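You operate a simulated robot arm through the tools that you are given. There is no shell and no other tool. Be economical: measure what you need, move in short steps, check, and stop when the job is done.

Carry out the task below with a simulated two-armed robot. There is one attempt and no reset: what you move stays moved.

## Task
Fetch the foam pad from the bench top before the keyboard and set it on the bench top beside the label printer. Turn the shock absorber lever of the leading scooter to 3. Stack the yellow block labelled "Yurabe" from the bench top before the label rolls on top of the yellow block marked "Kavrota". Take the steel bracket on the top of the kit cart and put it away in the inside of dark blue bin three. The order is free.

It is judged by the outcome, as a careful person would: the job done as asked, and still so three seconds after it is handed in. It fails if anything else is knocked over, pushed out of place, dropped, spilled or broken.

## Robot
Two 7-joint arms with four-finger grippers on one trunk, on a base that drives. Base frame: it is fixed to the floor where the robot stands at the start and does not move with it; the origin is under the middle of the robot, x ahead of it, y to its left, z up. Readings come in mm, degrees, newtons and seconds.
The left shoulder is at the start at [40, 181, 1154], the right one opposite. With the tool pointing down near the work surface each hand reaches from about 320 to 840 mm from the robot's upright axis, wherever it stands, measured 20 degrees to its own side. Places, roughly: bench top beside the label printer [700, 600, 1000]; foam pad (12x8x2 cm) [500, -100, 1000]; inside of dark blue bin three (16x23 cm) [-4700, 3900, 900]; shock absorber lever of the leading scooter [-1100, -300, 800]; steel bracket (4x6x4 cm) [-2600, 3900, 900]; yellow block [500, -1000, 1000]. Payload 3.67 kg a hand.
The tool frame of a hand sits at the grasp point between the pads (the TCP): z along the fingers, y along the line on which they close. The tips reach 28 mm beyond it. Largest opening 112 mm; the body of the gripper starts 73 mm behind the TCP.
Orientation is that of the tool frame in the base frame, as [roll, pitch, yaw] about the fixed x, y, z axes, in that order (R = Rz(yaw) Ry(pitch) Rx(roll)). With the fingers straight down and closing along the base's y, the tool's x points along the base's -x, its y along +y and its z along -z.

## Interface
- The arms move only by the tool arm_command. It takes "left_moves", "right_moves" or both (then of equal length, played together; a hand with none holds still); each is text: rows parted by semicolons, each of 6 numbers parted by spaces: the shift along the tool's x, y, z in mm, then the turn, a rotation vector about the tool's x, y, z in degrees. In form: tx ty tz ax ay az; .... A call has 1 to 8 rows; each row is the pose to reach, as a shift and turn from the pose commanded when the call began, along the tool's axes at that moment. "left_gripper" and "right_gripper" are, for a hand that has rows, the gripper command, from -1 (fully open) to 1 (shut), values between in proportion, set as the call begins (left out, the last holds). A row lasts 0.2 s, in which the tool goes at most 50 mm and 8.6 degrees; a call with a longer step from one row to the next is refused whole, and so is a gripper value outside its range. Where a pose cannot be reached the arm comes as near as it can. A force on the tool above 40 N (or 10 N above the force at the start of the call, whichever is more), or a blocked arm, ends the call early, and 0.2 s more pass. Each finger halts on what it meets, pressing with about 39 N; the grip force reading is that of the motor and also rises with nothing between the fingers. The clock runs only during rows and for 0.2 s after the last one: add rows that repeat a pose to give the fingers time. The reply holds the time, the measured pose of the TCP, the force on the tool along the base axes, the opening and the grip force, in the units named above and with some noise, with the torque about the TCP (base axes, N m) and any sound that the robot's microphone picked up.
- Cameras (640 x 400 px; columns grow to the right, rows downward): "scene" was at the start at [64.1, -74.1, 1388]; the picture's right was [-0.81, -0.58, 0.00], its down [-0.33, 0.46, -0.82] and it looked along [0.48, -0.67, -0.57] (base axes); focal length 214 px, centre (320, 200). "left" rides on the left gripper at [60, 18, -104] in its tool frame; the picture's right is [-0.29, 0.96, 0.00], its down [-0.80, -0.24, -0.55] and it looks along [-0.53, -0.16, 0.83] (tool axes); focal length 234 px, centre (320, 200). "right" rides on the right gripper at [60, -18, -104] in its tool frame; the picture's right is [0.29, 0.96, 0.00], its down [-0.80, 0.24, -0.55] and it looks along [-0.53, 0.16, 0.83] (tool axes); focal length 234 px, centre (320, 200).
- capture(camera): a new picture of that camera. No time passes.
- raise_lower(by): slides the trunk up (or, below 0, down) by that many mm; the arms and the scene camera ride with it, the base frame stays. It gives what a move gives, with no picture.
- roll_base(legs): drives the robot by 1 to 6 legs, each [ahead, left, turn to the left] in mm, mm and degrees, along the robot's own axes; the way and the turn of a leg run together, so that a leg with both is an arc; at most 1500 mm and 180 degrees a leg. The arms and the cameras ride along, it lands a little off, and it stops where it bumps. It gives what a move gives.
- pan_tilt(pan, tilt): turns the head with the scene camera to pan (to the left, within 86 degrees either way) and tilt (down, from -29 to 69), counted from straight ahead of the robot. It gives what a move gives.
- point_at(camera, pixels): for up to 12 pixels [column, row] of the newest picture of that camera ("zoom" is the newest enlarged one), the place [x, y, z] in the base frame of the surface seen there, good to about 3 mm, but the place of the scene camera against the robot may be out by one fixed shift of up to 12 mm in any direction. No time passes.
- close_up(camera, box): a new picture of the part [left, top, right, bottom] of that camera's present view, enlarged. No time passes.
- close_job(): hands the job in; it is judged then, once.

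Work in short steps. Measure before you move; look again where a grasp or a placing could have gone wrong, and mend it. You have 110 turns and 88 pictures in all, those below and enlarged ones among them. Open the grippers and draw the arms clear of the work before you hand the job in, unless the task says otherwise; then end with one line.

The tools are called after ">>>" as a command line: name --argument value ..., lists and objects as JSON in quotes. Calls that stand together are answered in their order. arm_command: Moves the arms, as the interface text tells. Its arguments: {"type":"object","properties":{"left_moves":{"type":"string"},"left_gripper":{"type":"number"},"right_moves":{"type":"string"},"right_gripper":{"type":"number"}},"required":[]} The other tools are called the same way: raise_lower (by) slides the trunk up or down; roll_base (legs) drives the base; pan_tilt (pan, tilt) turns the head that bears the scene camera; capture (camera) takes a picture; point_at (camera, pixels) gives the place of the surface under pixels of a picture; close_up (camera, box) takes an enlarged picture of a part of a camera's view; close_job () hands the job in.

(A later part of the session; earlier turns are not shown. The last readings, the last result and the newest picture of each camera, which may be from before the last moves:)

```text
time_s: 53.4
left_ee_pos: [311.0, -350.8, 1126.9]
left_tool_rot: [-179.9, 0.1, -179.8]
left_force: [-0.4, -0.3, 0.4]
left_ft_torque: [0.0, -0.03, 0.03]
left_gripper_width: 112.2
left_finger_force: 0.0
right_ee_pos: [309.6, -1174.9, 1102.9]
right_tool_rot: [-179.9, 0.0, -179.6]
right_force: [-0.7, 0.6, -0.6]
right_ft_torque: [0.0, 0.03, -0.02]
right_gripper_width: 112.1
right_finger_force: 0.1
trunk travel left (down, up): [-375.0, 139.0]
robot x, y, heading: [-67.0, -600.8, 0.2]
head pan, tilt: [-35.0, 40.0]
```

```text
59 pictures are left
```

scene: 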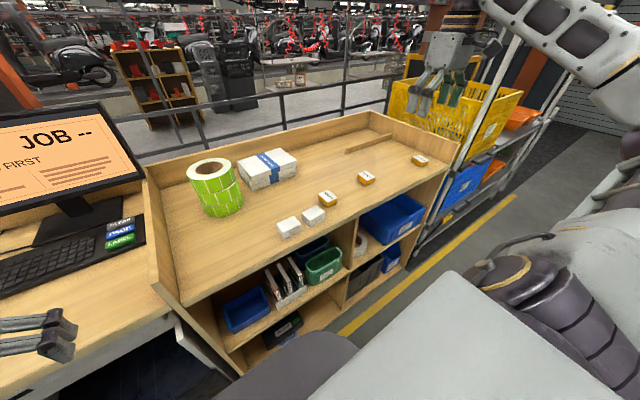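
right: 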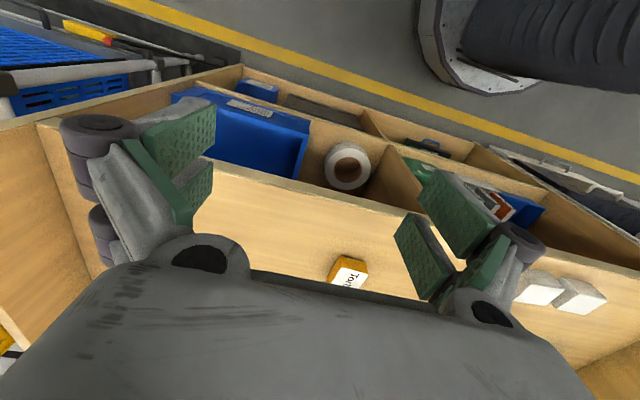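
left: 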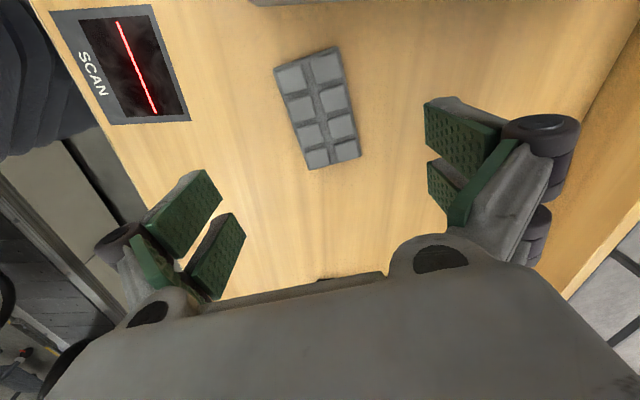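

The lateral move was refused but the descent went through, in free air. Now I move laterally at z≈1103 (tips 1075, clear of everything there).

>>> arm_command --right_moves "-27 38 0 0 0 0;-53 77 0 0 0 0;-80 115 0 0 0 0;-106 153 0 0 0 0;-133 192 0 0 0 0;-159 230 0 0 0 0;-186 268 0 0 0 0;-212 306 0 0 0 0" --right_gripper -1

>>> arm_command --right_moves "0 35 20 0 0 0;0 35 50 0 0 0;0 35 50 0 0 0"

>>> capture --camera "right"

```text
time_s: 55.1
left_ee_pos: [312.4, -349.1, 1123.1]
left_tool_rot: [-179.8, 0.0, -179.9]
left_force: [-0.3, 0.2, -0.1]
left_ft_torque: [-0.05, 0.05, -0.03]
left_gripper_width: 112.0
left_finger_force: 0.0
right_ee_pos: [519.4, -867.2, 1102.3]
right_tool_rot: [-179.8, -0.1, -179.7]
right_force: [0.7, -0.5, -0.8]
right_ft_torque: [-0.01, 0.0, -0.01]
right_gripper_width: 112.0
right_finger_force: 0.1
trunk travel left (down, up): [-375.0, 139.0]
robot x, y, heading: [-69.1, -600.6, 0.0]
head pan, tilt: [-35.0, 40.0]
```

```text
time_s: 56.0
left_ee_pos: [311.6, -349.8, 1125.1]
left_tool_rot: [-179.9, 0.1, -179.8]
left_force: [0.8, 0.0, -0.2]
left_ft_torque: [-0.03, -0.06, -0.03]
left_gripper_width: 112.3
left_finger_force: 0.2
right_ee_pos: [517.1, -833.3, 1049.8]
right_tool_rot: [-180.0, 0.1, -179.7]
right_force: [-0.2, -1.2, 0.5]
right_ft_torque: [0.0, -0.04, 0.04]
right_gripper_width: 112.2
right_finger_force: 0.0
trunk travel left (down, up): [-375.0, 139.0]
robot x, y, heading: [-69.3, -598.7, 0.4]
head pan, tilt: [-35.0, 40.0]
```

```text
58 pictures are left
```

right: 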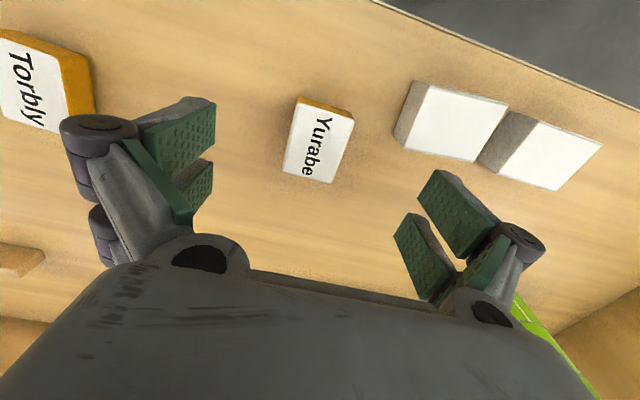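

Measure the Yurabe block's top corners and the neighbours.

>>> point_at --camera "right" --pixels '[[298, 108], [354, 121], [330, 181], [284, 171], [318, 145], [401, 140], [428, 87], [240, 170], [360, 180], [475, 158], [95, 95]]'

```text
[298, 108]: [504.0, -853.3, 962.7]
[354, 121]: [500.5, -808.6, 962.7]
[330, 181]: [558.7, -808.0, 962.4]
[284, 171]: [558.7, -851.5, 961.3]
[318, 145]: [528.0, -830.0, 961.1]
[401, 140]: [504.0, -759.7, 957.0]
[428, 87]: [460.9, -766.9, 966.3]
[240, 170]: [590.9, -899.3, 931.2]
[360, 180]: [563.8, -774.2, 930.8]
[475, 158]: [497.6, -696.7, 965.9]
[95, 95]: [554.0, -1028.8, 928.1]
```

Block is x 502–559, y -853…-808, z 931–962, aligned. With fingers at 80 mm I lower to TCP z≈966 centred on (530,-830) and close.

>>> arm_command --right_moves "-13 3 20 0 0 0;-13 3 50 0 0 0;-13 3 84 0 0 0;-13 3 84 0 0 0" --right_gripper -0.43

>>> arm_command --right_moves "0 0 0 0 0 0;0 0 0 0 0 0;0 0 0 0 0 0;0 0 0 0 0 0" --right_gripper 1

>>> capture --camera "right"

```text
time_s: 57.0
left_ee_pos: [311.1, -348.9, 1125.5]
left_tool_rot: [-179.9, 0.1, -179.8]
left_force: [-0.1, 1.0, 0.5]
left_ft_torque: [0.02, 0.02, -0.03]
left_gripper_width: 112.0
left_finger_force: 0.0
right_ee_pos: [533.2, -827.0, 965.5]
right_tool_rot: [-180.0, 0.0, -179.6]
right_force: [1.1, -0.5, -0.6]
right_ft_torque: [0.01, -0.02, 0.02]
right_gripper_width: 79.9
right_finger_force: 0.1
trunk travel left (down, up): [-375.0, 139.0]
robot x, y, heading: [-69.5, -601.4, 0.3]
head pan, tilt: [-35.0, 40.0]
```

```text
time_s: 58.0
left_ee_pos: [310.7, -350.5, 1125.5]
left_tool_rot: [-179.8, 0.1, -179.9]
left_force: [-0.1, 0.0, 0.8]
left_ft_torque: [0.03, -0.02, 0.0]
left_gripper_width: 111.8
left_finger_force: 0.1
right_ee_pos: [532.3, -828.1, 967.2]
right_tool_rot: [-180.0, -0.1, -179.7]
right_force: [-0.3, 0.0, 0.5]
right_ft_torque: [0.0, 0.03, -0.03]
right_gripper_width: 48.9
right_finger_force: 39.3
trunk travel left (down, up): [-375.0, 139.0]
robot x, y, heading: [-68.0, -599.1, 0.3]
head pan, tilt: [-35.0, 40.0]
```

```text
57 pictures are left
```

right: 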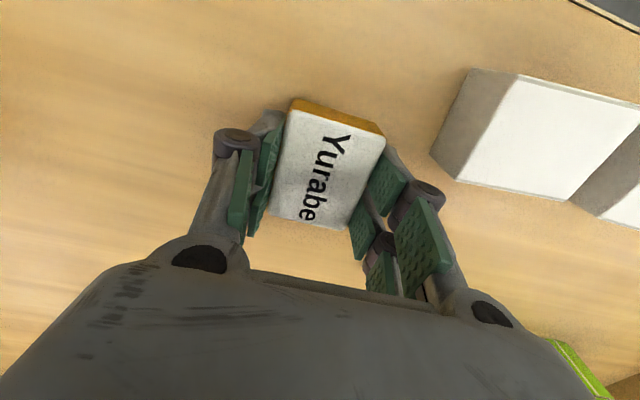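

Gripped (48.9 mm). Lift 140 mm, then drive 545 mm right.

>>> arm_command --right_moves "0 0 -45 0 0 0;0 0 -90 0 0 0;0 0 -140 0 0 0;0 0 -140 0 0 0"

>>> roll_base --legs '[[0, -545, 0]]'

>>> capture --camera "right"

>>> capture --camera "scene"

```text
time_s: 59.0
left_ee_pos: [310.6, -349.9, 1125.1]
left_tool_rot: [-179.9, 0.1, -179.8]
left_force: [-0.5, 0.1, 0.6]
left_ft_torque: [0.03, -0.01, 0.0]
left_gripper_width: 112.1
left_finger_force: 0.0
right_ee_pos: [533.2, -829.3, 1104.2]
right_tool_rot: [180.0, 0.0, -179.8]
right_force: [0.1, -0.1, -0.8]
right_ft_torque: [-0.02, 0.02, -0.03]
right_gripper_width: 49.1
right_finger_force: 39.4
trunk travel left (down, up): [-375.0, 139.0]
robot x, y, heading: [-68.5, -598.8, 0.5]
head pan, tilt: [-35.0, 40.0]
```

```text
time_s: 62.1
left_ee_pos: [313.4, -890.6, 1125.8]
left_tool_rot: [-179.8, 0.1, 179.8]
left_force: [-0.2, 0.2, -0.4]
left_ft_torque: [0.01, 0.01, 0.02]
left_gripper_width: 111.9
left_finger_force: 0.1
right_ee_pos: [531.2, -1370.3, 1105.0]
right_tool_rot: [-180.0, -0.1, 179.9]
right_force: [-0.8, -0.5, -0.6]
right_ft_torque: [-0.02, 0.02, 0.04]
right_gripper_width: 49.3
right_finger_force: 38.9
trunk travel left (down, up): [-375.0, 139.0]
robot x, y, heading: [-70.1, -1140.1, -0.3]
head pan, tilt: [-35.0, 40.0]
```

```text
56 pictures are left
```

right: 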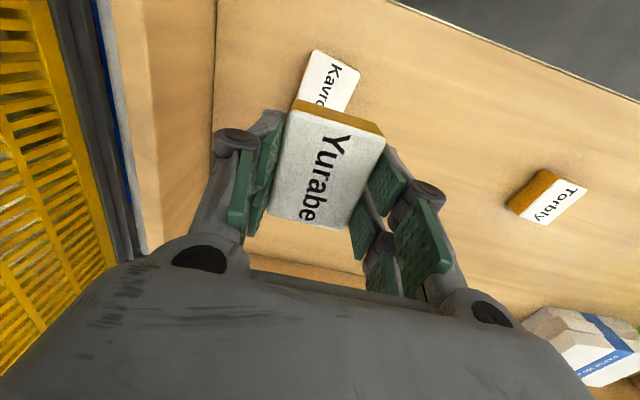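

```text
55 pictures are left
```

scene: 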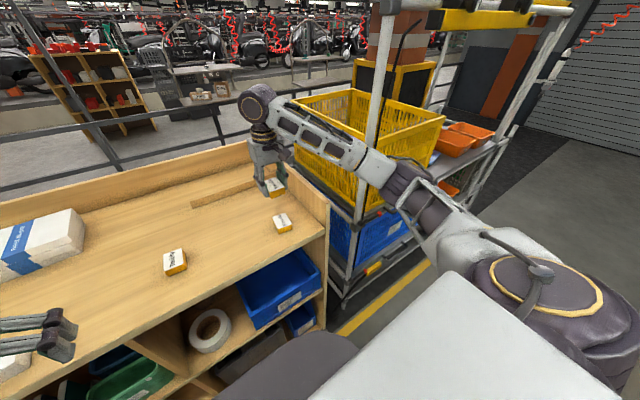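

Kavrota shows partly at (330,80), partly hidden by the held block. Measure visible corners in both views.

>>> point_at --camera "right" --pixels '[[316, 53], [357, 70], [346, 110], [302, 97], [330, 80], [160, 120], [213, 60]]'

>>> point_at --camera "scene" --pixels '[[274, 218], [287, 213], [291, 226], [279, 230], [282, 222], [274, 190], [176, 257]]'

>>> close_up --camera "scene" --box '[230, 150, 342, 250]'

```text
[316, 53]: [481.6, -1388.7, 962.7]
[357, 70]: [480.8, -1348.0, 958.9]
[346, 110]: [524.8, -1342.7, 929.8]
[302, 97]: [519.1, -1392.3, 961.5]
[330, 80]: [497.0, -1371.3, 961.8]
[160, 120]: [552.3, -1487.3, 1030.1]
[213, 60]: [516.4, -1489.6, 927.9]
```

```text
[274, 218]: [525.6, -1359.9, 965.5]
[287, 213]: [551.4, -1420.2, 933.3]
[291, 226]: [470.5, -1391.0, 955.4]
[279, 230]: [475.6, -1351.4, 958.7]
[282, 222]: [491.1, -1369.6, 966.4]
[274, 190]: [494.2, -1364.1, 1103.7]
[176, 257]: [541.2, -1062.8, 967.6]
```

```text
4.00 times, centred on (286, 200) of scene
```

zoom: 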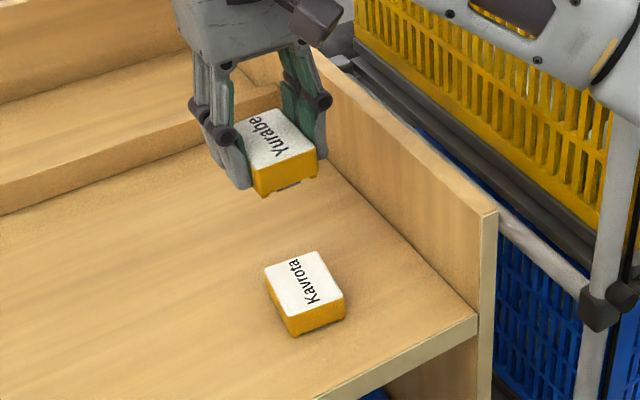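

I measure all four top corners of Kavrota in the zoom.

>>> point_at --camera "zoom" --pixels '[[268, 270], [311, 254], [339, 290], [293, 315], [304, 283], [289, 262], [325, 271], [316, 303], [280, 291], [290, 140]]'

```text
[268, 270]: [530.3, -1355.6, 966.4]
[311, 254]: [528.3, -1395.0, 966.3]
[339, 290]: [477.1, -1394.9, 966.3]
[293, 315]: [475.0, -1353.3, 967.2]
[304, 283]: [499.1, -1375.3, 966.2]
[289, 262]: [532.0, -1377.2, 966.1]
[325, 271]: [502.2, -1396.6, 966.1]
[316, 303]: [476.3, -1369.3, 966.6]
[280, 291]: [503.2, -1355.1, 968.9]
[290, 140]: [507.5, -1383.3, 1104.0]
```

Wrist view puts Kavrota's centre near (508,-1369), aligned. I move over it and lower to ~10 mm above its top.

>>> arm_command --right_moves "22 1 0 0 0 0;22 1 40 0 0 0;22 1 75 0 0 0;22 1 97 0 0 0;22 1 97 0 0 0"

>>> close_up --camera "scene" --box '[230, 160, 342, 250]'

>>> capture --camera "right"

```text
time_s: 63.3
left_ee_pos: [314.4, -890.4, 1124.5]
left_tool_rot: [-179.9, 0.1, 179.9]
left_force: [0.5, 0.4, 1.1]
left_ft_torque: [0.01, 0.02, 0.03]
left_gripper_width: 111.8
left_finger_force: 0.0
right_ee_pos: [509.2, -1368.4, 1008.9]
right_tool_rot: [-180.0, 0.1, 179.9]
right_force: [0.4, -0.5, -0.5]
right_ft_torque: [-0.04, 0.01, 0.0]
right_gripper_width: 48.7
right_finger_force: 38.8
trunk travel left (down, up): [-375.0, 139.0]
robot x, y, heading: [-67.1, -1135.9, 0.0]
head pan, tilt: [-35.0, 40.0]
```

```text
4.44 times, centred on (286, 205) of scene
```

zoom: 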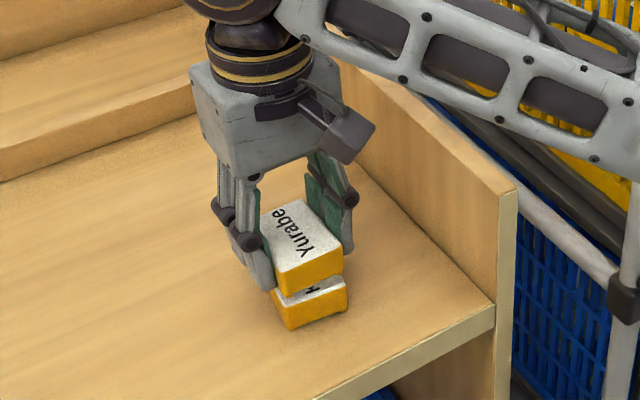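

```text
52 pictures are left
```

right: 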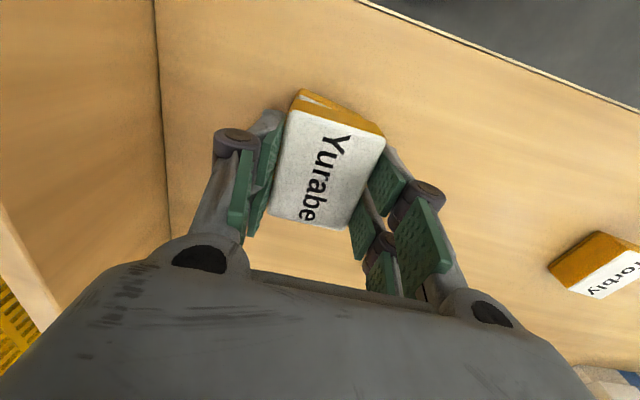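

I compare the faces of the two blocks in the zoom view.

>>> point_at --camera "zoom" --pixels '[[300, 285], [325, 275], [305, 317], [335, 305], [280, 285], [281, 318], [316, 280], [320, 310], [343, 272], [345, 298], [290, 323], [285, 290]]'

```text
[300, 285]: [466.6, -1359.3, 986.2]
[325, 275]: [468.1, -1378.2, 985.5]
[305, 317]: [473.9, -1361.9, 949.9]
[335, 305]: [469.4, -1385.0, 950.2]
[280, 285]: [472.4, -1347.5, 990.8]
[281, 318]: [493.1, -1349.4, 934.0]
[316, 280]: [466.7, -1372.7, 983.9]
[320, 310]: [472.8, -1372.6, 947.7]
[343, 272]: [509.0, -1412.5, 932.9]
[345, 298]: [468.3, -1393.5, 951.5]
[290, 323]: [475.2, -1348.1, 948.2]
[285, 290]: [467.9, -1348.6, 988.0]
```

Yurabe is ~4 mm too near in x; y agrees. Correct and lower gently to contact.

>>> arm_command --right_moves "-4 0 3 0 0 0;-4 0 7 0 0 0;-4 0 10 0 0 0;-4 0 10 0 0 0"

>>> close_up --camera "scene" --box '[258, 190, 328, 240]'

```text
time_s: 64.3
left_ee_pos: [312.8, -890.5, 1125.2]
left_tool_rot: [-180.0, 0.1, 179.7]
left_force: [0.0, 0.2, -0.1]
left_ft_torque: [-0.01, -0.02, 0.01]
left_gripper_width: 112.0
left_finger_force: 0.1
right_ee_pos: [513.7, -1370.5, 998.1]
right_tool_rot: [-179.9, 0.1, 179.9]
right_force: [0.2, 0.5, 1.1]
right_ft_torque: [-0.03, 0.04, 0.03]
right_gripper_width: 49.3
right_finger_force: 38.6
trunk travel left (down, up): [-375.0, 139.0]
robot x, y, heading: [-66.2, -1138.4, -0.1]
head pan, tilt: [-35.0, 40.0]
```

```text
8.00 times, centred on (293, 215) of scene
```

zoom: 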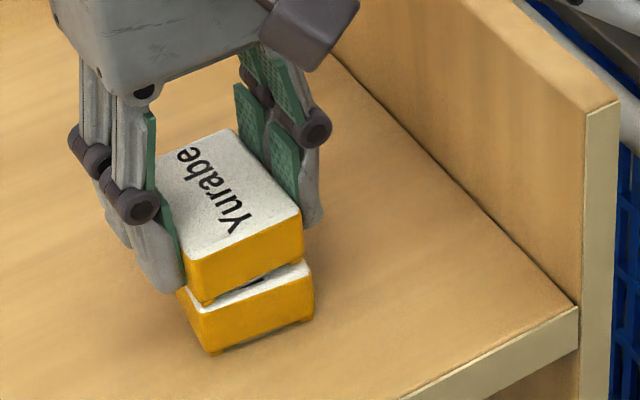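

Yurabe seems ~3-4 mm left of Kavrota; check with edge points.

>>> point_at --camera "zoom" --pixels '[[298, 240], [309, 290], [194, 280], [207, 330], [245, 265], [260, 310], [302, 225], [312, 275]]'

```text
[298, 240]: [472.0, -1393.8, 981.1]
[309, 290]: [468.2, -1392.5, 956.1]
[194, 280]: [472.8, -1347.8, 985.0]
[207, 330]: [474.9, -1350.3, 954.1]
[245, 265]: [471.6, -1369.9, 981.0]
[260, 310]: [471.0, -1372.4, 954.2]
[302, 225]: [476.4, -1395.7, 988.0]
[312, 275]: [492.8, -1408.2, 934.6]
```

Aligned within ~2 mm. Lower a little until contact is felt.

>>> arm_command --right_moves "0 0 1.5 0 0 0;0 0 3 0 0 0;0 0 3 0 0 0"

```text
time_s: 65.1
left_ee_pos: [311.7, -890.8, 1125.5]
left_tool_rot: [-179.9, 0.3, 179.8]
left_force: [0.2, 0.6, 0.2]
left_ft_torque: [-0.02, -0.01, 0.0]
left_gripper_width: 112.1
left_finger_force: 0.0
right_ee_pos: [512.6, -1369.7, 999.1]
right_tool_rot: [179.9, 0.3, 179.9]
right_force: [3.4, -1.6, 23.2]
right_ft_torque: [-0.1, 0.17, -0.02]
right_gripper_width: 49.0
right_finger_force: 38.8
trunk travel left (down, up): [-375.0, 139.0]
robot x, y, heading: [-73.2, -1138.6, -0.3]
head pan, tilt: [-35.0, 40.0]
```

Contact (23 N). Relieve 2.5 mm, then open and lift straight up.

>>> arm_command --right_moves "0 0 -2.5 0 0 0;0 0 -2.5 0 0 0"

>>> arm_command --right_moves "0 0 0 0 0 0;0 0 0 0 0 0;0 0 0 0 0 0" --right_gripper -0.4

>>> arm_command --right_moves "0 0 -30 0 0 0;0 0 -70 0 0 0;0 0 -120 0 0 0;0 0 -120 0 0 0"

>>> close_up --camera "scene" --box '[258, 190, 328, 240]'

```text
time_s: 65.7
left_ee_pos: [313.5, -891.0, 1126.0]
left_tool_rot: [-179.8, 0.2, 179.8]
left_force: [-0.3, 0.4, -0.5]
left_ft_torque: [0.0, 0.01, 0.04]
left_gripper_width: 112.1
left_finger_force: 0.1
right_ee_pos: [512.2, -1368.3, 998.9]
right_tool_rot: [-180.0, 0.0, 179.9]
right_force: [0.7, -0.6, 12.1]
right_ft_torque: [-0.02, -0.02, 0.0]
right_gripper_width: 49.3
right_finger_force: 39.4
trunk travel left (down, up): [-375.0, 139.0]
robot x, y, heading: [-67.7, -1137.1, -0.3]
head pan, tilt: [-35.0, 40.0]
```

```text
time_s: 66.5
left_ee_pos: [314.3, -891.2, 1125.8]
left_tool_rot: [-179.8, 0.1, 179.8]
left_force: [0.3, -0.1, -0.1]
left_ft_torque: [-0.01, 0.01, 0.01]
left_gripper_width: 112.1
left_finger_force: 0.0
right_ee_pos: [513.6, -1370.2, 997.3]
right_tool_rot: [180.0, 0.0, 180.0]
right_force: [1.0, 0.1, 0.4]
right_ft_torque: [-0.01, 0.01, -0.02]
right_gripper_width: 78.4
right_finger_force: 0.0
trunk travel left (down, up): [-375.0, 139.0]
robot x, y, heading: [-64.7, -1136.0, -0.4]
head pan, tilt: [-35.0, 40.0]
```

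```text
time_s: 67.5
left_ee_pos: [313.6, -890.1, 1125.8]
left_tool_rot: [-179.9, 0.1, 179.8]
left_force: [0.4, 0.8, 1.0]
left_ft_torque: [-0.01, 0.02, 0.0]
left_gripper_width: 112.0
left_finger_force: 0.0
right_ee_pos: [512.5, -1367.5, 1117.9]
right_tool_rot: [180.0, 0.1, 179.9]
right_force: [0.7, -0.7, -0.3]
right_ft_torque: [0.0, 0.03, -0.03]
right_gripper_width: 78.6
right_finger_force: 0.0
trunk travel left (down, up): [-375.0, 139.0]
robot x, y, heading: [-66.0, -1137.8, -0.1]
head pan, tilt: [-35.0, 40.0]
```

```text
8.00 times, centred on (293, 215) of scene
```

zoom: 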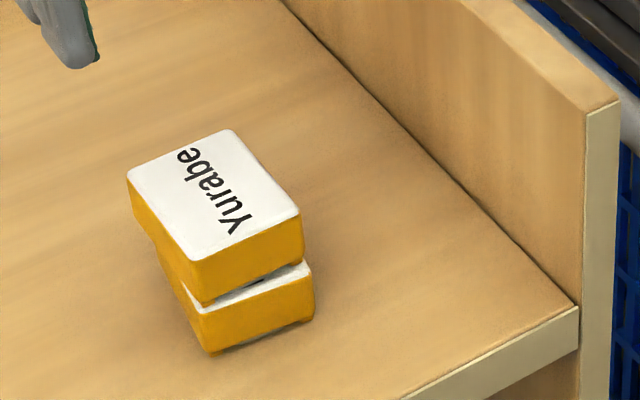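

Stacked. Quick check of the level, then pull the right hand back toward the robot (over the front, x≈320) for the next job.

>>> point_at --camera "zoom" --pixels '[[140, 170], [228, 137], [290, 210], [205, 250], [215, 195], [250, 260], [260, 312]]'

>>> arm_command --right_moves "45 0 0 0 0 0;90 0 0 0 0 0;135 0 0 0 0 0;180 0 0 0 0 0;180 0 -45 0 0 0;180 0 -90 0 0 0" --right_gripper -1

```text
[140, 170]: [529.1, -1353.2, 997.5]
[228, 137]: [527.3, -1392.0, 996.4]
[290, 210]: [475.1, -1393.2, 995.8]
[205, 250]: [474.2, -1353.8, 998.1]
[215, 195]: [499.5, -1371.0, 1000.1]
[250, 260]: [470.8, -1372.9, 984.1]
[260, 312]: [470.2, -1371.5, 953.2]
```

```text
time_s: 68.9
left_ee_pos: [313.3, -890.6, 1125.6]
left_tool_rot: [-179.9, 0.2, 179.8]
left_force: [-0.1, 0.2, -0.2]
left_ft_torque: [0.0, 0.02, -0.03]
left_gripper_width: 112.0
left_finger_force: 0.2
right_ee_pos: [333.2, -1369.7, 1207.5]
right_tool_rot: [-180.0, 0.0, 180.0]
right_force: [0.3, 0.6, -0.2]
right_ft_torque: [-0.02, -0.01, -0.03]
right_gripper_width: 112.0
right_finger_force: 0.0
trunk travel left (down, up): [-375.0, 139.0]
robot x, y, heading: [-68.2, -1140.5, -0.2]
head pan, tilt: [-35.0, 40.0]
```

Stack is level. Next the scooter: drive left to y≈-700, turn 180° in the middle of the aisle and look.

>>> roll_base --legs '[[0, 450, 0], [0, 0, 90], [0, 0, 90]]'

>>> pan_tilt --pan -25 --tilt 25

>>> capture --camera "scene"

```text
time_s: 80.2
left_ee_pos: [-446.7, -933.2, 1125.2]
left_tool_rot: [-179.9, 0.0, -0.1]
left_force: [0.4, -0.4, 0.1]
left_ft_torque: [0.0, 0.03, -0.02]
left_gripper_width: 112.2
left_finger_force: 0.0
right_ee_pos: [-467.2, -452.0, 1207.5]
right_tool_rot: [180.0, -0.1, -0.1]
right_force: [0.0, -0.7, 0.3]
right_ft_torque: [-0.02, -0.01, 0.0]
right_gripper_width: 111.8
right_finger_force: 0.0
trunk travel left (down, up): [-375.0, 139.0]
robot x, y, heading: [-64.9, -680.4, 180.0]
head pan, tilt: [-35.0, 40.0]
```

```text
time_s: 81.0
left_ee_pos: [-447.0, -931.6, 1125.9]
left_tool_rot: [-179.9, 0.0, -0.1]
left_force: [-0.5, 0.6, -0.2]
left_ft_torque: [0.02, 0.0, 0.0]
left_gripper_width: 111.9
left_finger_force: 0.0
right_ee_pos: [-466.6, -451.8, 1206.8]
right_tool_rot: [179.9, 0.0, 0.1]
right_force: [-0.1, 0.9, 0.5]
right_ft_torque: [-0.04, 0.0, -0.01]
right_gripper_width: 112.0
right_finger_force: 0.0
trunk travel left (down, up): [-375.0, 139.0]
robot x, y, heading: [-61.1, -685.7, 180.0]
head pan, tilt: [-25.0, 25.0]
```

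```text
49 pictures are left
```

scene: 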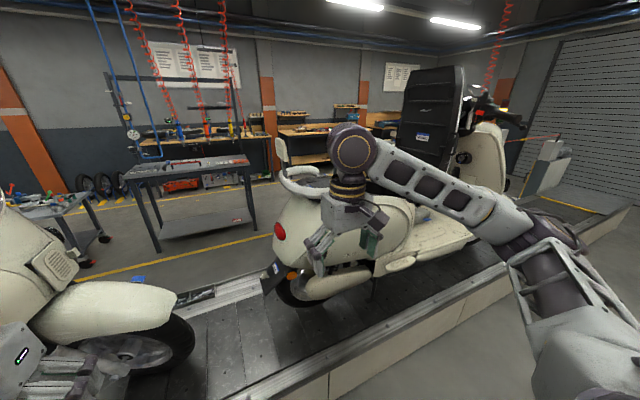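

The right scooter leads (its front points to +y); its rear shock should be near (345,290). I zoom there.

>>> close_up --camera "scene" --box '[260, 190, 420, 310]'

>>> point_at --camera "scene" --pixels '[[385, 212], [345, 285], [280, 232], [400, 262], [300, 380], [300, 185], [430, 215], [280, 300]]'

>>> capture --camera "right"

```text
3.33 times, centred on (340, 250) of scene
```

zoom: 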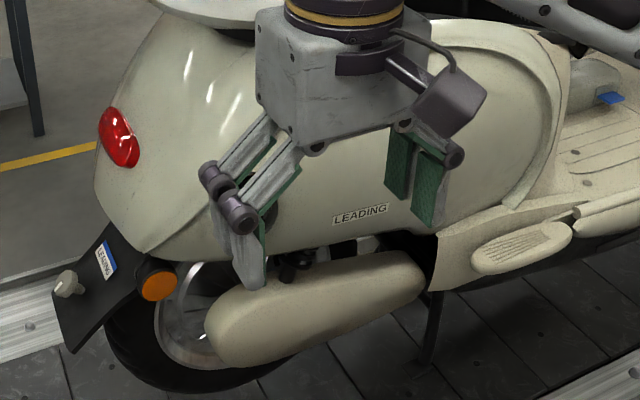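

```text
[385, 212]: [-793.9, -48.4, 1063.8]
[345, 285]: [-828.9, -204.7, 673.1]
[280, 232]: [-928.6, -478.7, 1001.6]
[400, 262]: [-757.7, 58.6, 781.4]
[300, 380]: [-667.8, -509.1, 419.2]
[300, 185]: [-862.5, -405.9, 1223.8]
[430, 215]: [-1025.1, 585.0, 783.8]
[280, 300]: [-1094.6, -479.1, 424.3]
```

```text
47 pictures are left
```

right: 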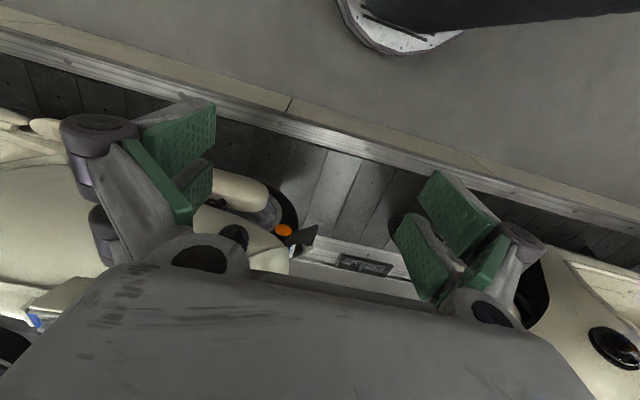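

The scooter is labelled LEADING. The hand hides the shock region; I move the right hand aside (+y) and look again.

>>> arm_command --right_moves "0 -45 -15 0 0 0;0 -90 -30 0 0 0;0 -135 -45 0 0 0;0 -180 -60 0 0 0;0 -225 -75 0 0 0;0 -225 -75 0 0 0"

>>> close_up --camera "scene" --box '[260, 210, 400, 310]'

```text
time_s: 82.5
left_ee_pos: [-445.8, -930.6, 1125.5]
left_tool_rot: [180.0, 0.2, -0.1]
left_force: [0.0, -0.2, 0.5]
left_ft_torque: [-0.02, 0.02, 0.0]
left_gripper_width: 112.0
left_finger_force: 0.1
right_ee_pos: [-463.5, -230.3, 1169.6]
right_tool_rot: [179.5, -17.0, 0.8]
right_force: [-0.2, -0.3, 0.2]
right_ft_torque: [0.0, 0.01, -0.01]
right_gripper_width: 111.9
right_finger_force: 0.0
trunk travel left (down, up): [-375.0, 139.0]
robot x, y, heading: [-65.0, -682.4, 179.9]
head pan, tilt: [-25.0, 25.0]
stopped in row 6 (right hand): the arm was blocked; the commanded pose is now the measured one
```

```text
4.00 times, centred on (330, 260) of scene
```

zoom: 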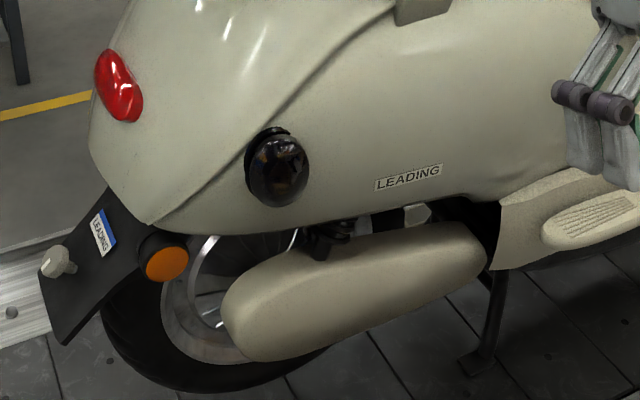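

The arm was blocked and tilted; I check what it is touching.

>>> pan_tilt --pan -60 --tilt 20

>>> capture --camera "scene"

```text
time_s: 83.6
left_ee_pos: [-445.7, -932.4, 1124.8]
left_tool_rot: [-179.9, 0.0, -0.1]
left_force: [-0.3, 0.3, -0.1]
left_ft_torque: [-0.03, -0.01, -0.01]
left_gripper_width: 112.1
left_finger_force: 0.0
right_ee_pos: [-464.5, -229.4, 1169.2]
right_tool_rot: [179.5, -17.1, 0.8]
right_force: [0.1, 0.2, 0.3]
right_ft_torque: [-0.01, 0.02, 0.0]
right_gripper_width: 111.9
right_finger_force: 0.0
trunk travel left (down, up): [-375.0, 139.0]
robot x, y, heading: [-64.9, -679.9, 180.1]
head pan, tilt: [-60.0, 20.0]
```

```text
45 pictures are left
```

scene: 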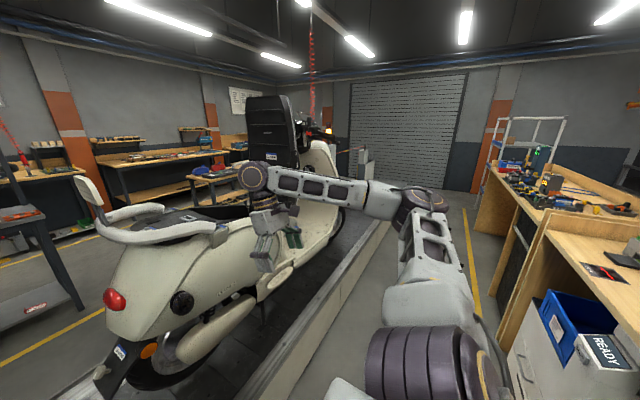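

No contact is visible (just a reach limit). I move the base to y≈-350 opposite the shock and look at it head-on.

>>> roll_base --legs '[[0, -250, 0]]'

>>> pan_tilt --pan -5 --tilt 40

>>> capture --camera "scene"

```text
time_s: 85.4
left_ee_pos: [-446.3, -686.1, 1125.3]
left_tool_rot: [-179.9, 0.1, 0.0]
left_force: [0.7, 0.1, 0.4]
left_ft_torque: [-0.02, 0.01, -0.03]
left_gripper_width: 112.0
left_finger_force: 0.2
right_ee_pos: [-465.9, 14.2, 1170.3]
right_tool_rot: [179.6, -17.1, 0.9]
right_force: [0.0, 0.3, 1.3]
right_ft_torque: [-0.04, 0.01, 0.04]
right_gripper_width: 111.9
right_finger_force: 0.1
trunk travel left (down, up): [-375.0, 139.0]
robot x, y, heading: [-66.3, -437.7, -179.9]
head pan, tilt: [-60.0, 20.0]
```

```text
time_s: 86.6
left_ee_pos: [-447.5, -685.2, 1125.7]
left_tool_rot: [-180.0, 0.1, 0.1]
left_force: [0.8, 0.7, 1.0]
left_ft_torque: [-0.01, 0.01, 0.01]
left_gripper_width: 112.2
left_finger_force: 0.0
right_ee_pos: [-465.0, 16.5, 1169.2]
right_tool_rot: [179.6, -17.0, 0.8]
right_force: [0.3, 0.5, -0.4]
right_ft_torque: [0.0, -0.01, -0.01]
right_gripper_width: 111.9
right_finger_force: 0.1
trunk travel left (down, up): [-375.0, 139.0]
robot x, y, heading: [-64.7, -438.4, -179.9]
head pan, tilt: [-5.0, 40.0]
```

```text
44 pictures are left
```

scene: 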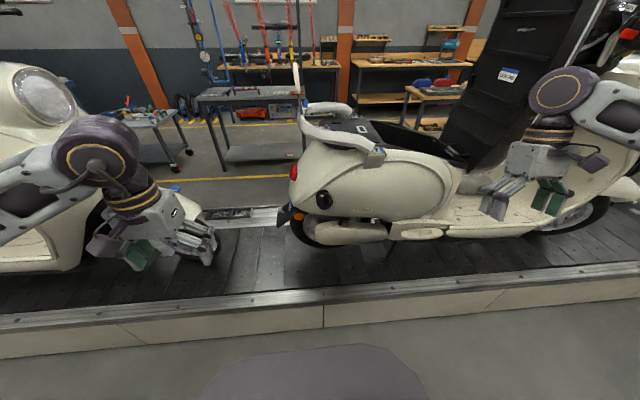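

>>> close_up --camera "scene" --box '[270, 160, 382, 250]'

>>> close_up --camera "scene" --box '[310, 90, 422, 160]'

```text
4.44 times, centred on (326, 205) of scene
```

zoom: 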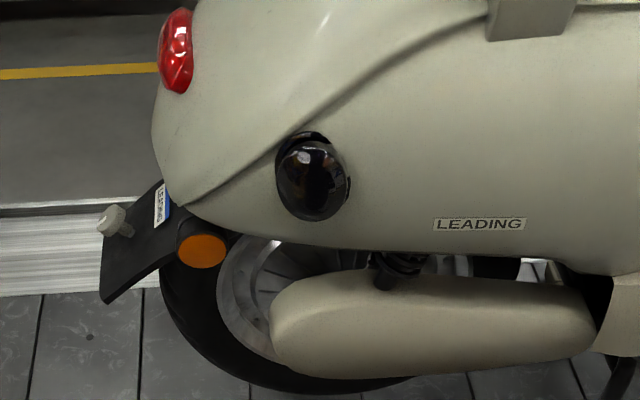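

```text
5.71 times, centred on (366, 125) of scene
```

zoom: 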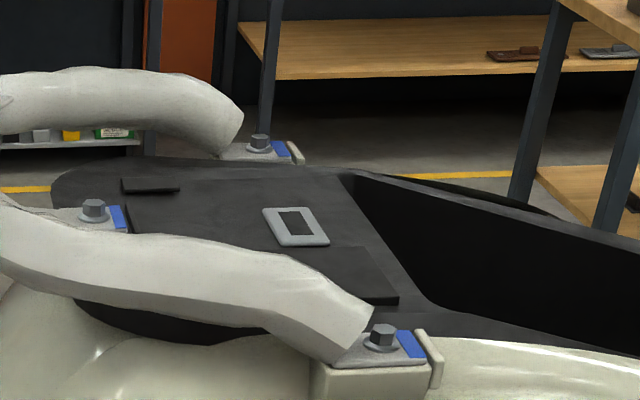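

No marked lever is obvious on this side; I magnify the dark part under the body at about (358,220).

>>> close_up --camera "scene" --box '[324, 195, 396, 240]'

>>> point_at --camera "zoom" --pixels '[[305, 230], [300, 260], [60, 60], [320, 110], [420, 235], [350, 350]]'

```text
8.89 times, centred on (360, 218) of scene
```

zoom: 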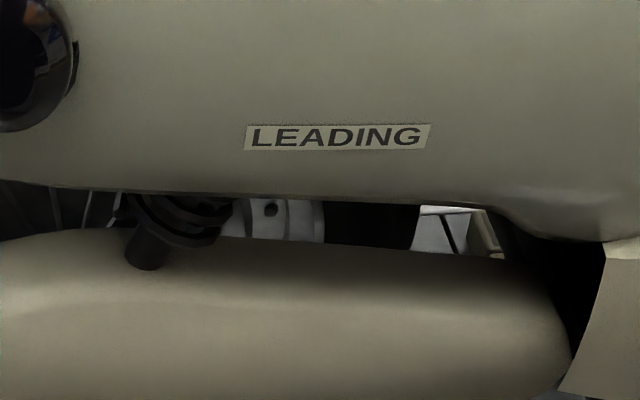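

```text
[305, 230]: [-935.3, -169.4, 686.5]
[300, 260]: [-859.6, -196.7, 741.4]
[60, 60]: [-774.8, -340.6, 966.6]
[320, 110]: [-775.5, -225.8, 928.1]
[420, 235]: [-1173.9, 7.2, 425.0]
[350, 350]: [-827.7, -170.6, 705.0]
```

A shock collar with a black lever-like pin shows at zoom (147,250). I measure it and its surroundings.

>>> point_at --camera "zoom" --pixels '[[147, 260], [147, 235], [180, 215], [170, 235], [200, 238], [160, 180], [200, 260], [115, 245], [270, 215], [100, 300]]'

>>> close_up --camera "scene" --box '[332, 212, 356, 228]'

```text
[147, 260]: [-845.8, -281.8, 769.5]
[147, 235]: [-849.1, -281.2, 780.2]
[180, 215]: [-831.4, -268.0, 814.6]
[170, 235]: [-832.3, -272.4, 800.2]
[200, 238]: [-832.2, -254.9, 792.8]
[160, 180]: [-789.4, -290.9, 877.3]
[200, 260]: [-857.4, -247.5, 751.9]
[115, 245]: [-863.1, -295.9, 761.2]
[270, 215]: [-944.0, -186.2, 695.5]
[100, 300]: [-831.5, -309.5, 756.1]
```

```text
16.00 times, centred on (344, 220) of scene
```

zoom: 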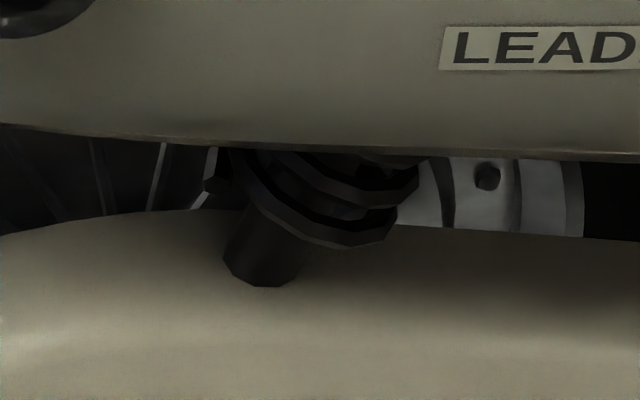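

That is only the coil spring foot on this side; the listed lever x=-1100 matches the mirrored shock on the far side of the scooter. I square up the right hand and look toward the +y end of the platform for a way round.

>>> arm_command --right_moves "2 43 -6 0 -3.5 0;4 86 -12 0 -7 0;5 130 -17 0 -10.5 0;7 173 -23 0 -14 0;9 216 -29 0 -17 0;9 216 -29 0 -17 0"

>>> pan_tilt --pan -60 --tilt 15

>>> capture --camera "scene"

```text
time_s: 88.0
left_ee_pos: [-445.0, -686.6, 1125.6]
left_tool_rot: [-180.0, 0.2, 0.0]
left_force: [0.2, 1.6, -0.3]
left_ft_torque: [0.0, 0.03, -0.02]
left_gripper_width: 112.1
left_finger_force: 0.1
right_ee_pos: [-460.7, -199.1, 1202.5]
right_tool_rot: [179.6, -0.1, 0.9]
right_force: [0.6, 0.6, 0.0]
right_ft_torque: [-0.01, 0.01, 0.02]
right_gripper_width: 112.0
right_finger_force: 0.1
trunk travel left (down, up): [-375.0, 139.0]
robot x, y, heading: [-66.7, -436.3, -180.1]
head pan, tilt: [-5.0, 40.0]
```

```text
time_s: 89.3
left_ee_pos: [-445.7, -686.2, 1124.9]
left_tool_rot: [-179.8, 0.1, 0.1]
left_force: [0.0, 0.3, 0.1]
left_ft_torque: [-0.01, -0.04, -0.02]
left_gripper_width: 111.9
left_finger_force: 0.0
right_ee_pos: [-460.9, -199.9, 1203.7]
right_tool_rot: [179.7, 0.0, 0.8]
right_force: [0.2, 0.6, 0.2]
right_ft_torque: [-0.01, 0.02, 0.03]
right_gripper_width: 112.0
right_finger_force: 0.0
trunk travel left (down, up): [-375.0, 139.0]
robot x, y, heading: [-68.0, -435.0, -180.1]
head pan, tilt: [-60.0, 15.0]
```

```text
39 pictures are left
```

scene: 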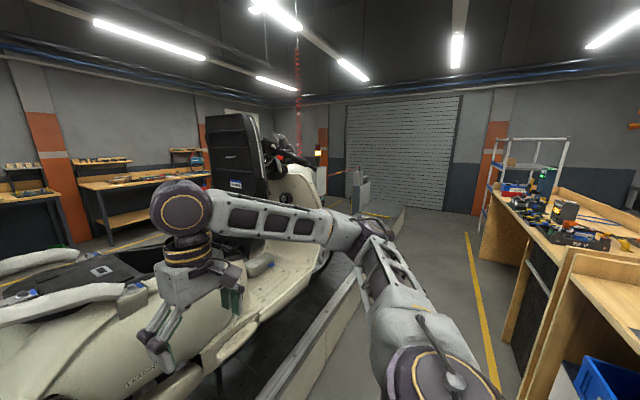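

Measure the platform end and free floor towards +y.

>>> point_at --camera "scene" --pixels '[[402, 210], [400, 235], [362, 195], [350, 275], [430, 240], [440, 205], [480, 190], [375, 215], [325, 195]]'

```text
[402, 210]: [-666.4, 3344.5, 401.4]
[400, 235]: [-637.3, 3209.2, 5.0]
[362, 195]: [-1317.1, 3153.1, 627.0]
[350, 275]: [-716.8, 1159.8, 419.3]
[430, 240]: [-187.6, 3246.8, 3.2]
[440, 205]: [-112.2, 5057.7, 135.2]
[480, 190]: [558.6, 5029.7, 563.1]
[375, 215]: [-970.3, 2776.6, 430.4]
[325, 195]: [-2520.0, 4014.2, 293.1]
```

Turn to face +y and drive along the aisle to y≈2500, then look.

>>> roll_base --legs '[[0, 0, -90], [1500, 0, 0], [1450, 0, 0]]'

>>> pan_tilt --pan 45 --tilt 15

>>> capture --camera "scene"

```text
time_s: 108.0
left_ee_pos: [-411.4, 2865.0, 1125.3]
left_tool_rot: [-179.9, 0.0, -88.9]
left_force: [0.2, 0.4, -0.3]
left_ft_torque: [-0.01, 0.01, -0.01]
left_gripper_width: 111.9
left_finger_force: 0.1
right_ee_pos: [75.3, 2890.8, 1203.1]
right_tool_rot: [179.5, 0.0, -88.0]
right_force: [-0.4, 0.5, -0.4]
right_ft_torque: [0.02, -0.01, -0.01]
right_gripper_width: 112.0
right_finger_force: 0.1
trunk travel left (down, up): [-375.0, 139.0]
robot x, y, heading: [-157.2, 2491.5, 90.9]
head pan, tilt: [-60.0, 15.0]
```

```text
time_s: 109.8
left_ee_pos: [-412.8, 2865.1, 1125.2]
left_tool_rot: [-180.0, 0.1, -88.9]
left_force: [1.1, -1.0, 0.4]
left_ft_torque: [0.01, 0.03, -0.03]
left_gripper_width: 111.8
left_finger_force: 0.1
right_ee_pos: [74.7, 2890.7, 1204.0]
right_tool_rot: [179.6, -0.1, -88.1]
right_force: [0.3, -0.4, 0.2]
right_ft_torque: [0.03, 0.0, -0.01]
right_gripper_width: 112.3
right_finger_force: 0.0
trunk travel left (down, up): [-375.0, 139.0]
robot x, y, heading: [-160.5, 2488.8, 91.5]
head pan, tilt: [45.0, 15.0]
```

```text
38 pictures are left
```

scene: 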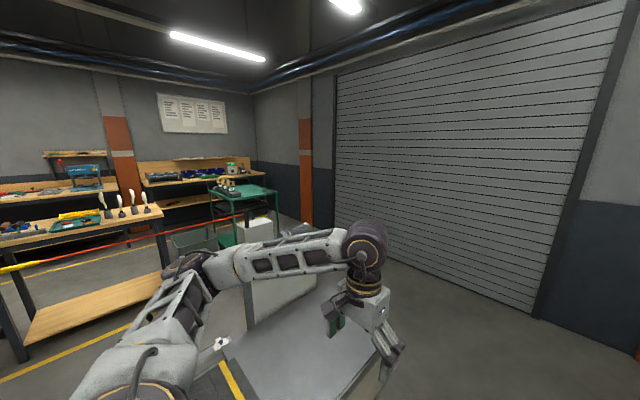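

I see a red-yellow tape from the pillar at (240,230) to the left, a green kit cart at (245,195). Measure.

>>> point_at --camera "scene" --pixels '[[200, 233], [100, 250], [20, 267], [250, 228], [300, 300], [370, 390], [240, 192], [270, 185], [225, 192], [205, 175], [190, 245], [330, 310]]'

>>> close_up --camera "scene" --box '[130, 140, 290, 240]'

```text
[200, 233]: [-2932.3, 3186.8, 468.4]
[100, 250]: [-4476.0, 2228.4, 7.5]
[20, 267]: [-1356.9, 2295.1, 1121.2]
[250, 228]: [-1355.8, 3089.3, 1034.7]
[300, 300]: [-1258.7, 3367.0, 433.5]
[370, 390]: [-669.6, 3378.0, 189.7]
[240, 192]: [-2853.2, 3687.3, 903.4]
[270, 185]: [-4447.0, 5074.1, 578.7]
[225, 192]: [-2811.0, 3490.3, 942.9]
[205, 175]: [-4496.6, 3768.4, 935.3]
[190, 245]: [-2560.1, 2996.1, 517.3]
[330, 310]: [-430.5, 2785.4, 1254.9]
```

```text
4.00 times, centred on (210, 190) of scene
```

zoom: 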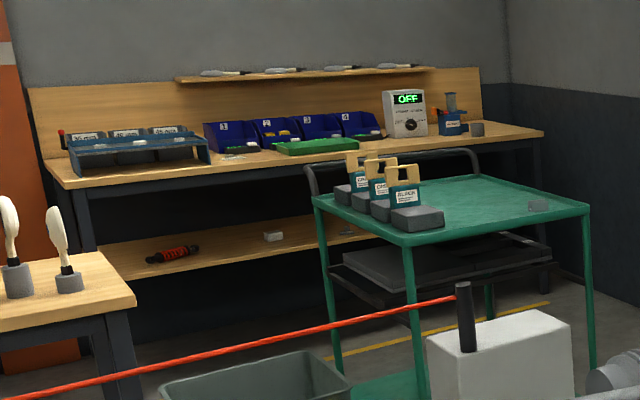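

The bracket is on the cart top at zoom (537,205), bins 1–4 on the wall bench. Measure them.

>>> point_at --camera "zoom" --pixels '[[537, 205], [405, 243], [588, 208], [480, 180], [318, 195], [415, 220], [205, 140], [318, 140], [300, 118], [345, 125], [290, 145], [180, 170]]'

```text
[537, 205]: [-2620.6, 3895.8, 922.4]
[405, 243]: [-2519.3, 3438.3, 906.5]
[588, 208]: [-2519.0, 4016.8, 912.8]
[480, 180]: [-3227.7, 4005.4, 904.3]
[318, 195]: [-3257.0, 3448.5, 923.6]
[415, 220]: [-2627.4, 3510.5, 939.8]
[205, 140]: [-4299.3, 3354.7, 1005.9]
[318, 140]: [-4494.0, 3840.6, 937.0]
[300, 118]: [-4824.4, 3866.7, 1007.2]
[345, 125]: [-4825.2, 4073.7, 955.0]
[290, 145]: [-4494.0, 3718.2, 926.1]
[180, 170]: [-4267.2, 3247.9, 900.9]
```

Cart top spans x -3257…-2519, y 3438…4017, z≈905; bracket at (-2620,3896). I drive past the platform end and approach the cart from +x.

>>> roll_base --legs '[[0, 0, -1.3], [1500, 0, 0], [120, 0, 0], [0, 0, 90], [1500, 0, 0], [330, 150, 0]]'

>>> pan_tilt --pan 0 --tilt 30

>>> capture --camera "scene"

```text
time_s: 128.8
left_ee_pos: [-1748.7, 3861.5, 1126.8]
left_tool_rot: [179.9, 0.1, 6.4]
left_force: [0.1, -0.3, -0.6]
left_ft_torque: [0.0, 0.02, 0.02]
left_gripper_width: 112.0
left_finger_force: 0.1
right_ee_pos: [-1817.1, 4343.3, 1202.9]
right_tool_rot: [179.6, 0.1, 7.3]
right_force: [-0.6, 0.2, -0.4]
right_ft_torque: [-0.01, 0.01, 0.04]
right_gripper_width: 111.9
right_finger_force: 0.0
trunk travel left (down, up): [-375.0, 139.0]
robot x, y, heading: [-1396.3, 4149.8, -173.7]
head pan, tilt: [45.0, 15.0]
stopped in leg 5: the robot was blocked; the commanded pose is now the measured one
```

```text
time_s: 129.9
left_ee_pos: [-1746.8, 3861.4, 1125.2]
left_tool_rot: [180.0, 0.2, 6.4]
left_force: [0.5, 0.1, -0.1]
left_ft_torque: [0.01, -0.03, -0.04]
left_gripper_width: 111.9
left_finger_force: 0.1
right_ee_pos: [-1817.3, 4342.8, 1203.5]
right_tool_rot: [179.6, 0.0, 7.2]
right_force: [-0.2, 0.5, 0.5]
right_ft_torque: [0.0, -0.05, -0.03]
right_gripper_width: 111.9
right_finger_force: 0.1
trunk travel left (down, up): [-375.0, 139.0]
robot x, y, heading: [-1396.6, 4152.4, -173.9]
head pan, tilt: [0.0, 30.0]
```

```text
36 pictures are left
```

scene: 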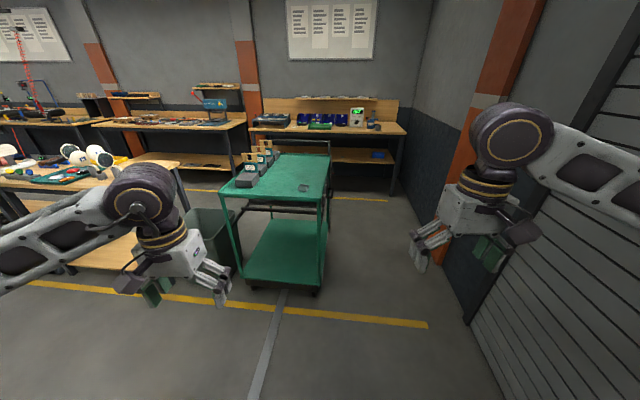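

Blocked at x=-1396. I measure the shutter, the pillar and what may be near.

>>> point_at --camera "scene" --pixels '[[560, 330], [455, 280], [490, 110], [500, 330], [620, 180], [320, 290], [250, 360], [303, 188], [120, 215], [590, 120]]'

>>> pan_tilt --pan -75 --tilt 35

>>> capture --camera "scene"

>>> pan_tilt --pan 70 --tilt 40

>>> capture --camera "scene"

```text
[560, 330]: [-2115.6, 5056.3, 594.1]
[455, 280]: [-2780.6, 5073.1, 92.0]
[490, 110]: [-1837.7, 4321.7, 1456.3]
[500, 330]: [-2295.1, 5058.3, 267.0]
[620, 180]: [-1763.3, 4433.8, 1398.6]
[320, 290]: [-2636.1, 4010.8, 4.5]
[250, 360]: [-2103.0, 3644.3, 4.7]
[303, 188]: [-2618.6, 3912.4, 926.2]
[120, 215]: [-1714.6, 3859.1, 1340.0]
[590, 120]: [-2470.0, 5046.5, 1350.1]
```

```text
time_s: 131.4
left_ee_pos: [-1748.2, 3860.9, 1125.6]
left_tool_rot: [-179.9, 0.1, 6.3]
left_force: [0.4, 0.0, 0.7]
left_ft_torque: [0.02, 0.01, 0.0]
left_gripper_width: 112.2
left_finger_force: 0.1
right_ee_pos: [-1816.7, 4344.1, 1204.1]
right_tool_rot: [179.6, -0.1, 7.2]
right_force: [-0.4, 0.2, -0.1]
right_ft_torque: [-0.01, 0.01, -0.01]
right_gripper_width: 112.0
right_finger_force: 0.0
trunk travel left (down, up): [-375.0, 139.0]
robot x, y, heading: [-1396.7, 4151.6, -173.5]
head pan, tilt: [-75.0, 35.0]
```

```text
35 pictures are left
```

scene: 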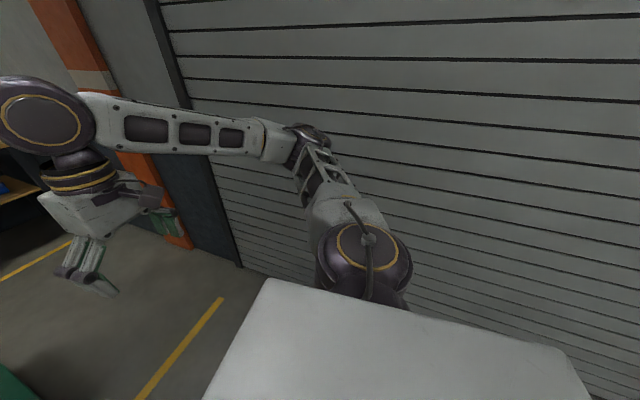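

```text
time_s: 133.7
left_ee_pos: [-1747.2, 3860.6, 1125.3]
left_tool_rot: [-179.9, 0.1, 6.4]
left_force: [-0.3, 0.6, -0.4]
left_ft_torque: [-0.02, -0.05, -0.02]
left_gripper_width: 111.8
left_finger_force: 0.2
right_ee_pos: [-1816.9, 4343.0, 1203.4]
right_tool_rot: [179.7, 0.0, 7.2]
right_force: [-0.2, -0.2, 0.1]
right_ft_torque: [-0.01, 0.02, 0.0]
right_gripper_width: 112.0
right_finger_force: 0.0
trunk travel left (down, up): [-375.0, 139.0]
robot x, y, heading: [-1398.9, 4152.0, -173.6]
head pan, tilt: [70.0, 40.0]
```

```text
34 pictures are left
```

scene: 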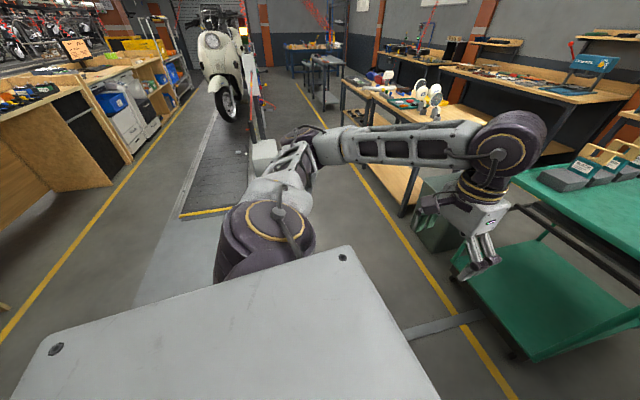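

The robot pivoted a bit left, so something touched on its left. I measure around the left elbow.

>>> point_at --camera "scene" --pixels '[[262, 155], [252, 90], [300, 145], [305, 130], [215, 212], [330, 150], [268, 60], [262, 115], [255, 40]]'

>>> close_up --camera "scene" --box '[190, 0, 350, 220]'

```text
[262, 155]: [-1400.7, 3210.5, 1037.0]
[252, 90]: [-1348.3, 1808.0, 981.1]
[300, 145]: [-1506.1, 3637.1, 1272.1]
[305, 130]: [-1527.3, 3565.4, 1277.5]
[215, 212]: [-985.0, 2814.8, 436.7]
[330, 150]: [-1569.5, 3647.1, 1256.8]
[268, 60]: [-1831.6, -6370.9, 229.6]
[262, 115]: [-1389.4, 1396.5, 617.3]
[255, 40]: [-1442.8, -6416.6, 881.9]
```

```text
1.82 times, centred on (270, 110) of scene
```

zoom: 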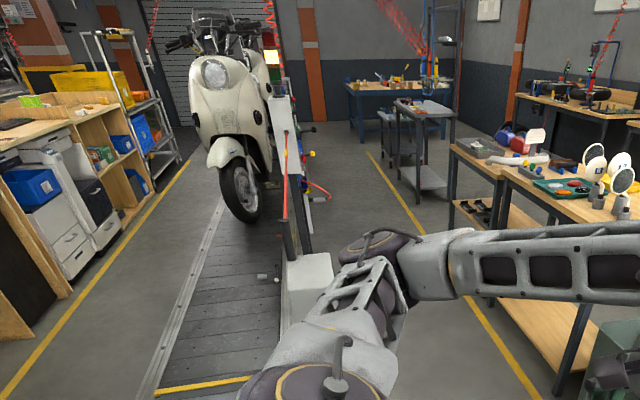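

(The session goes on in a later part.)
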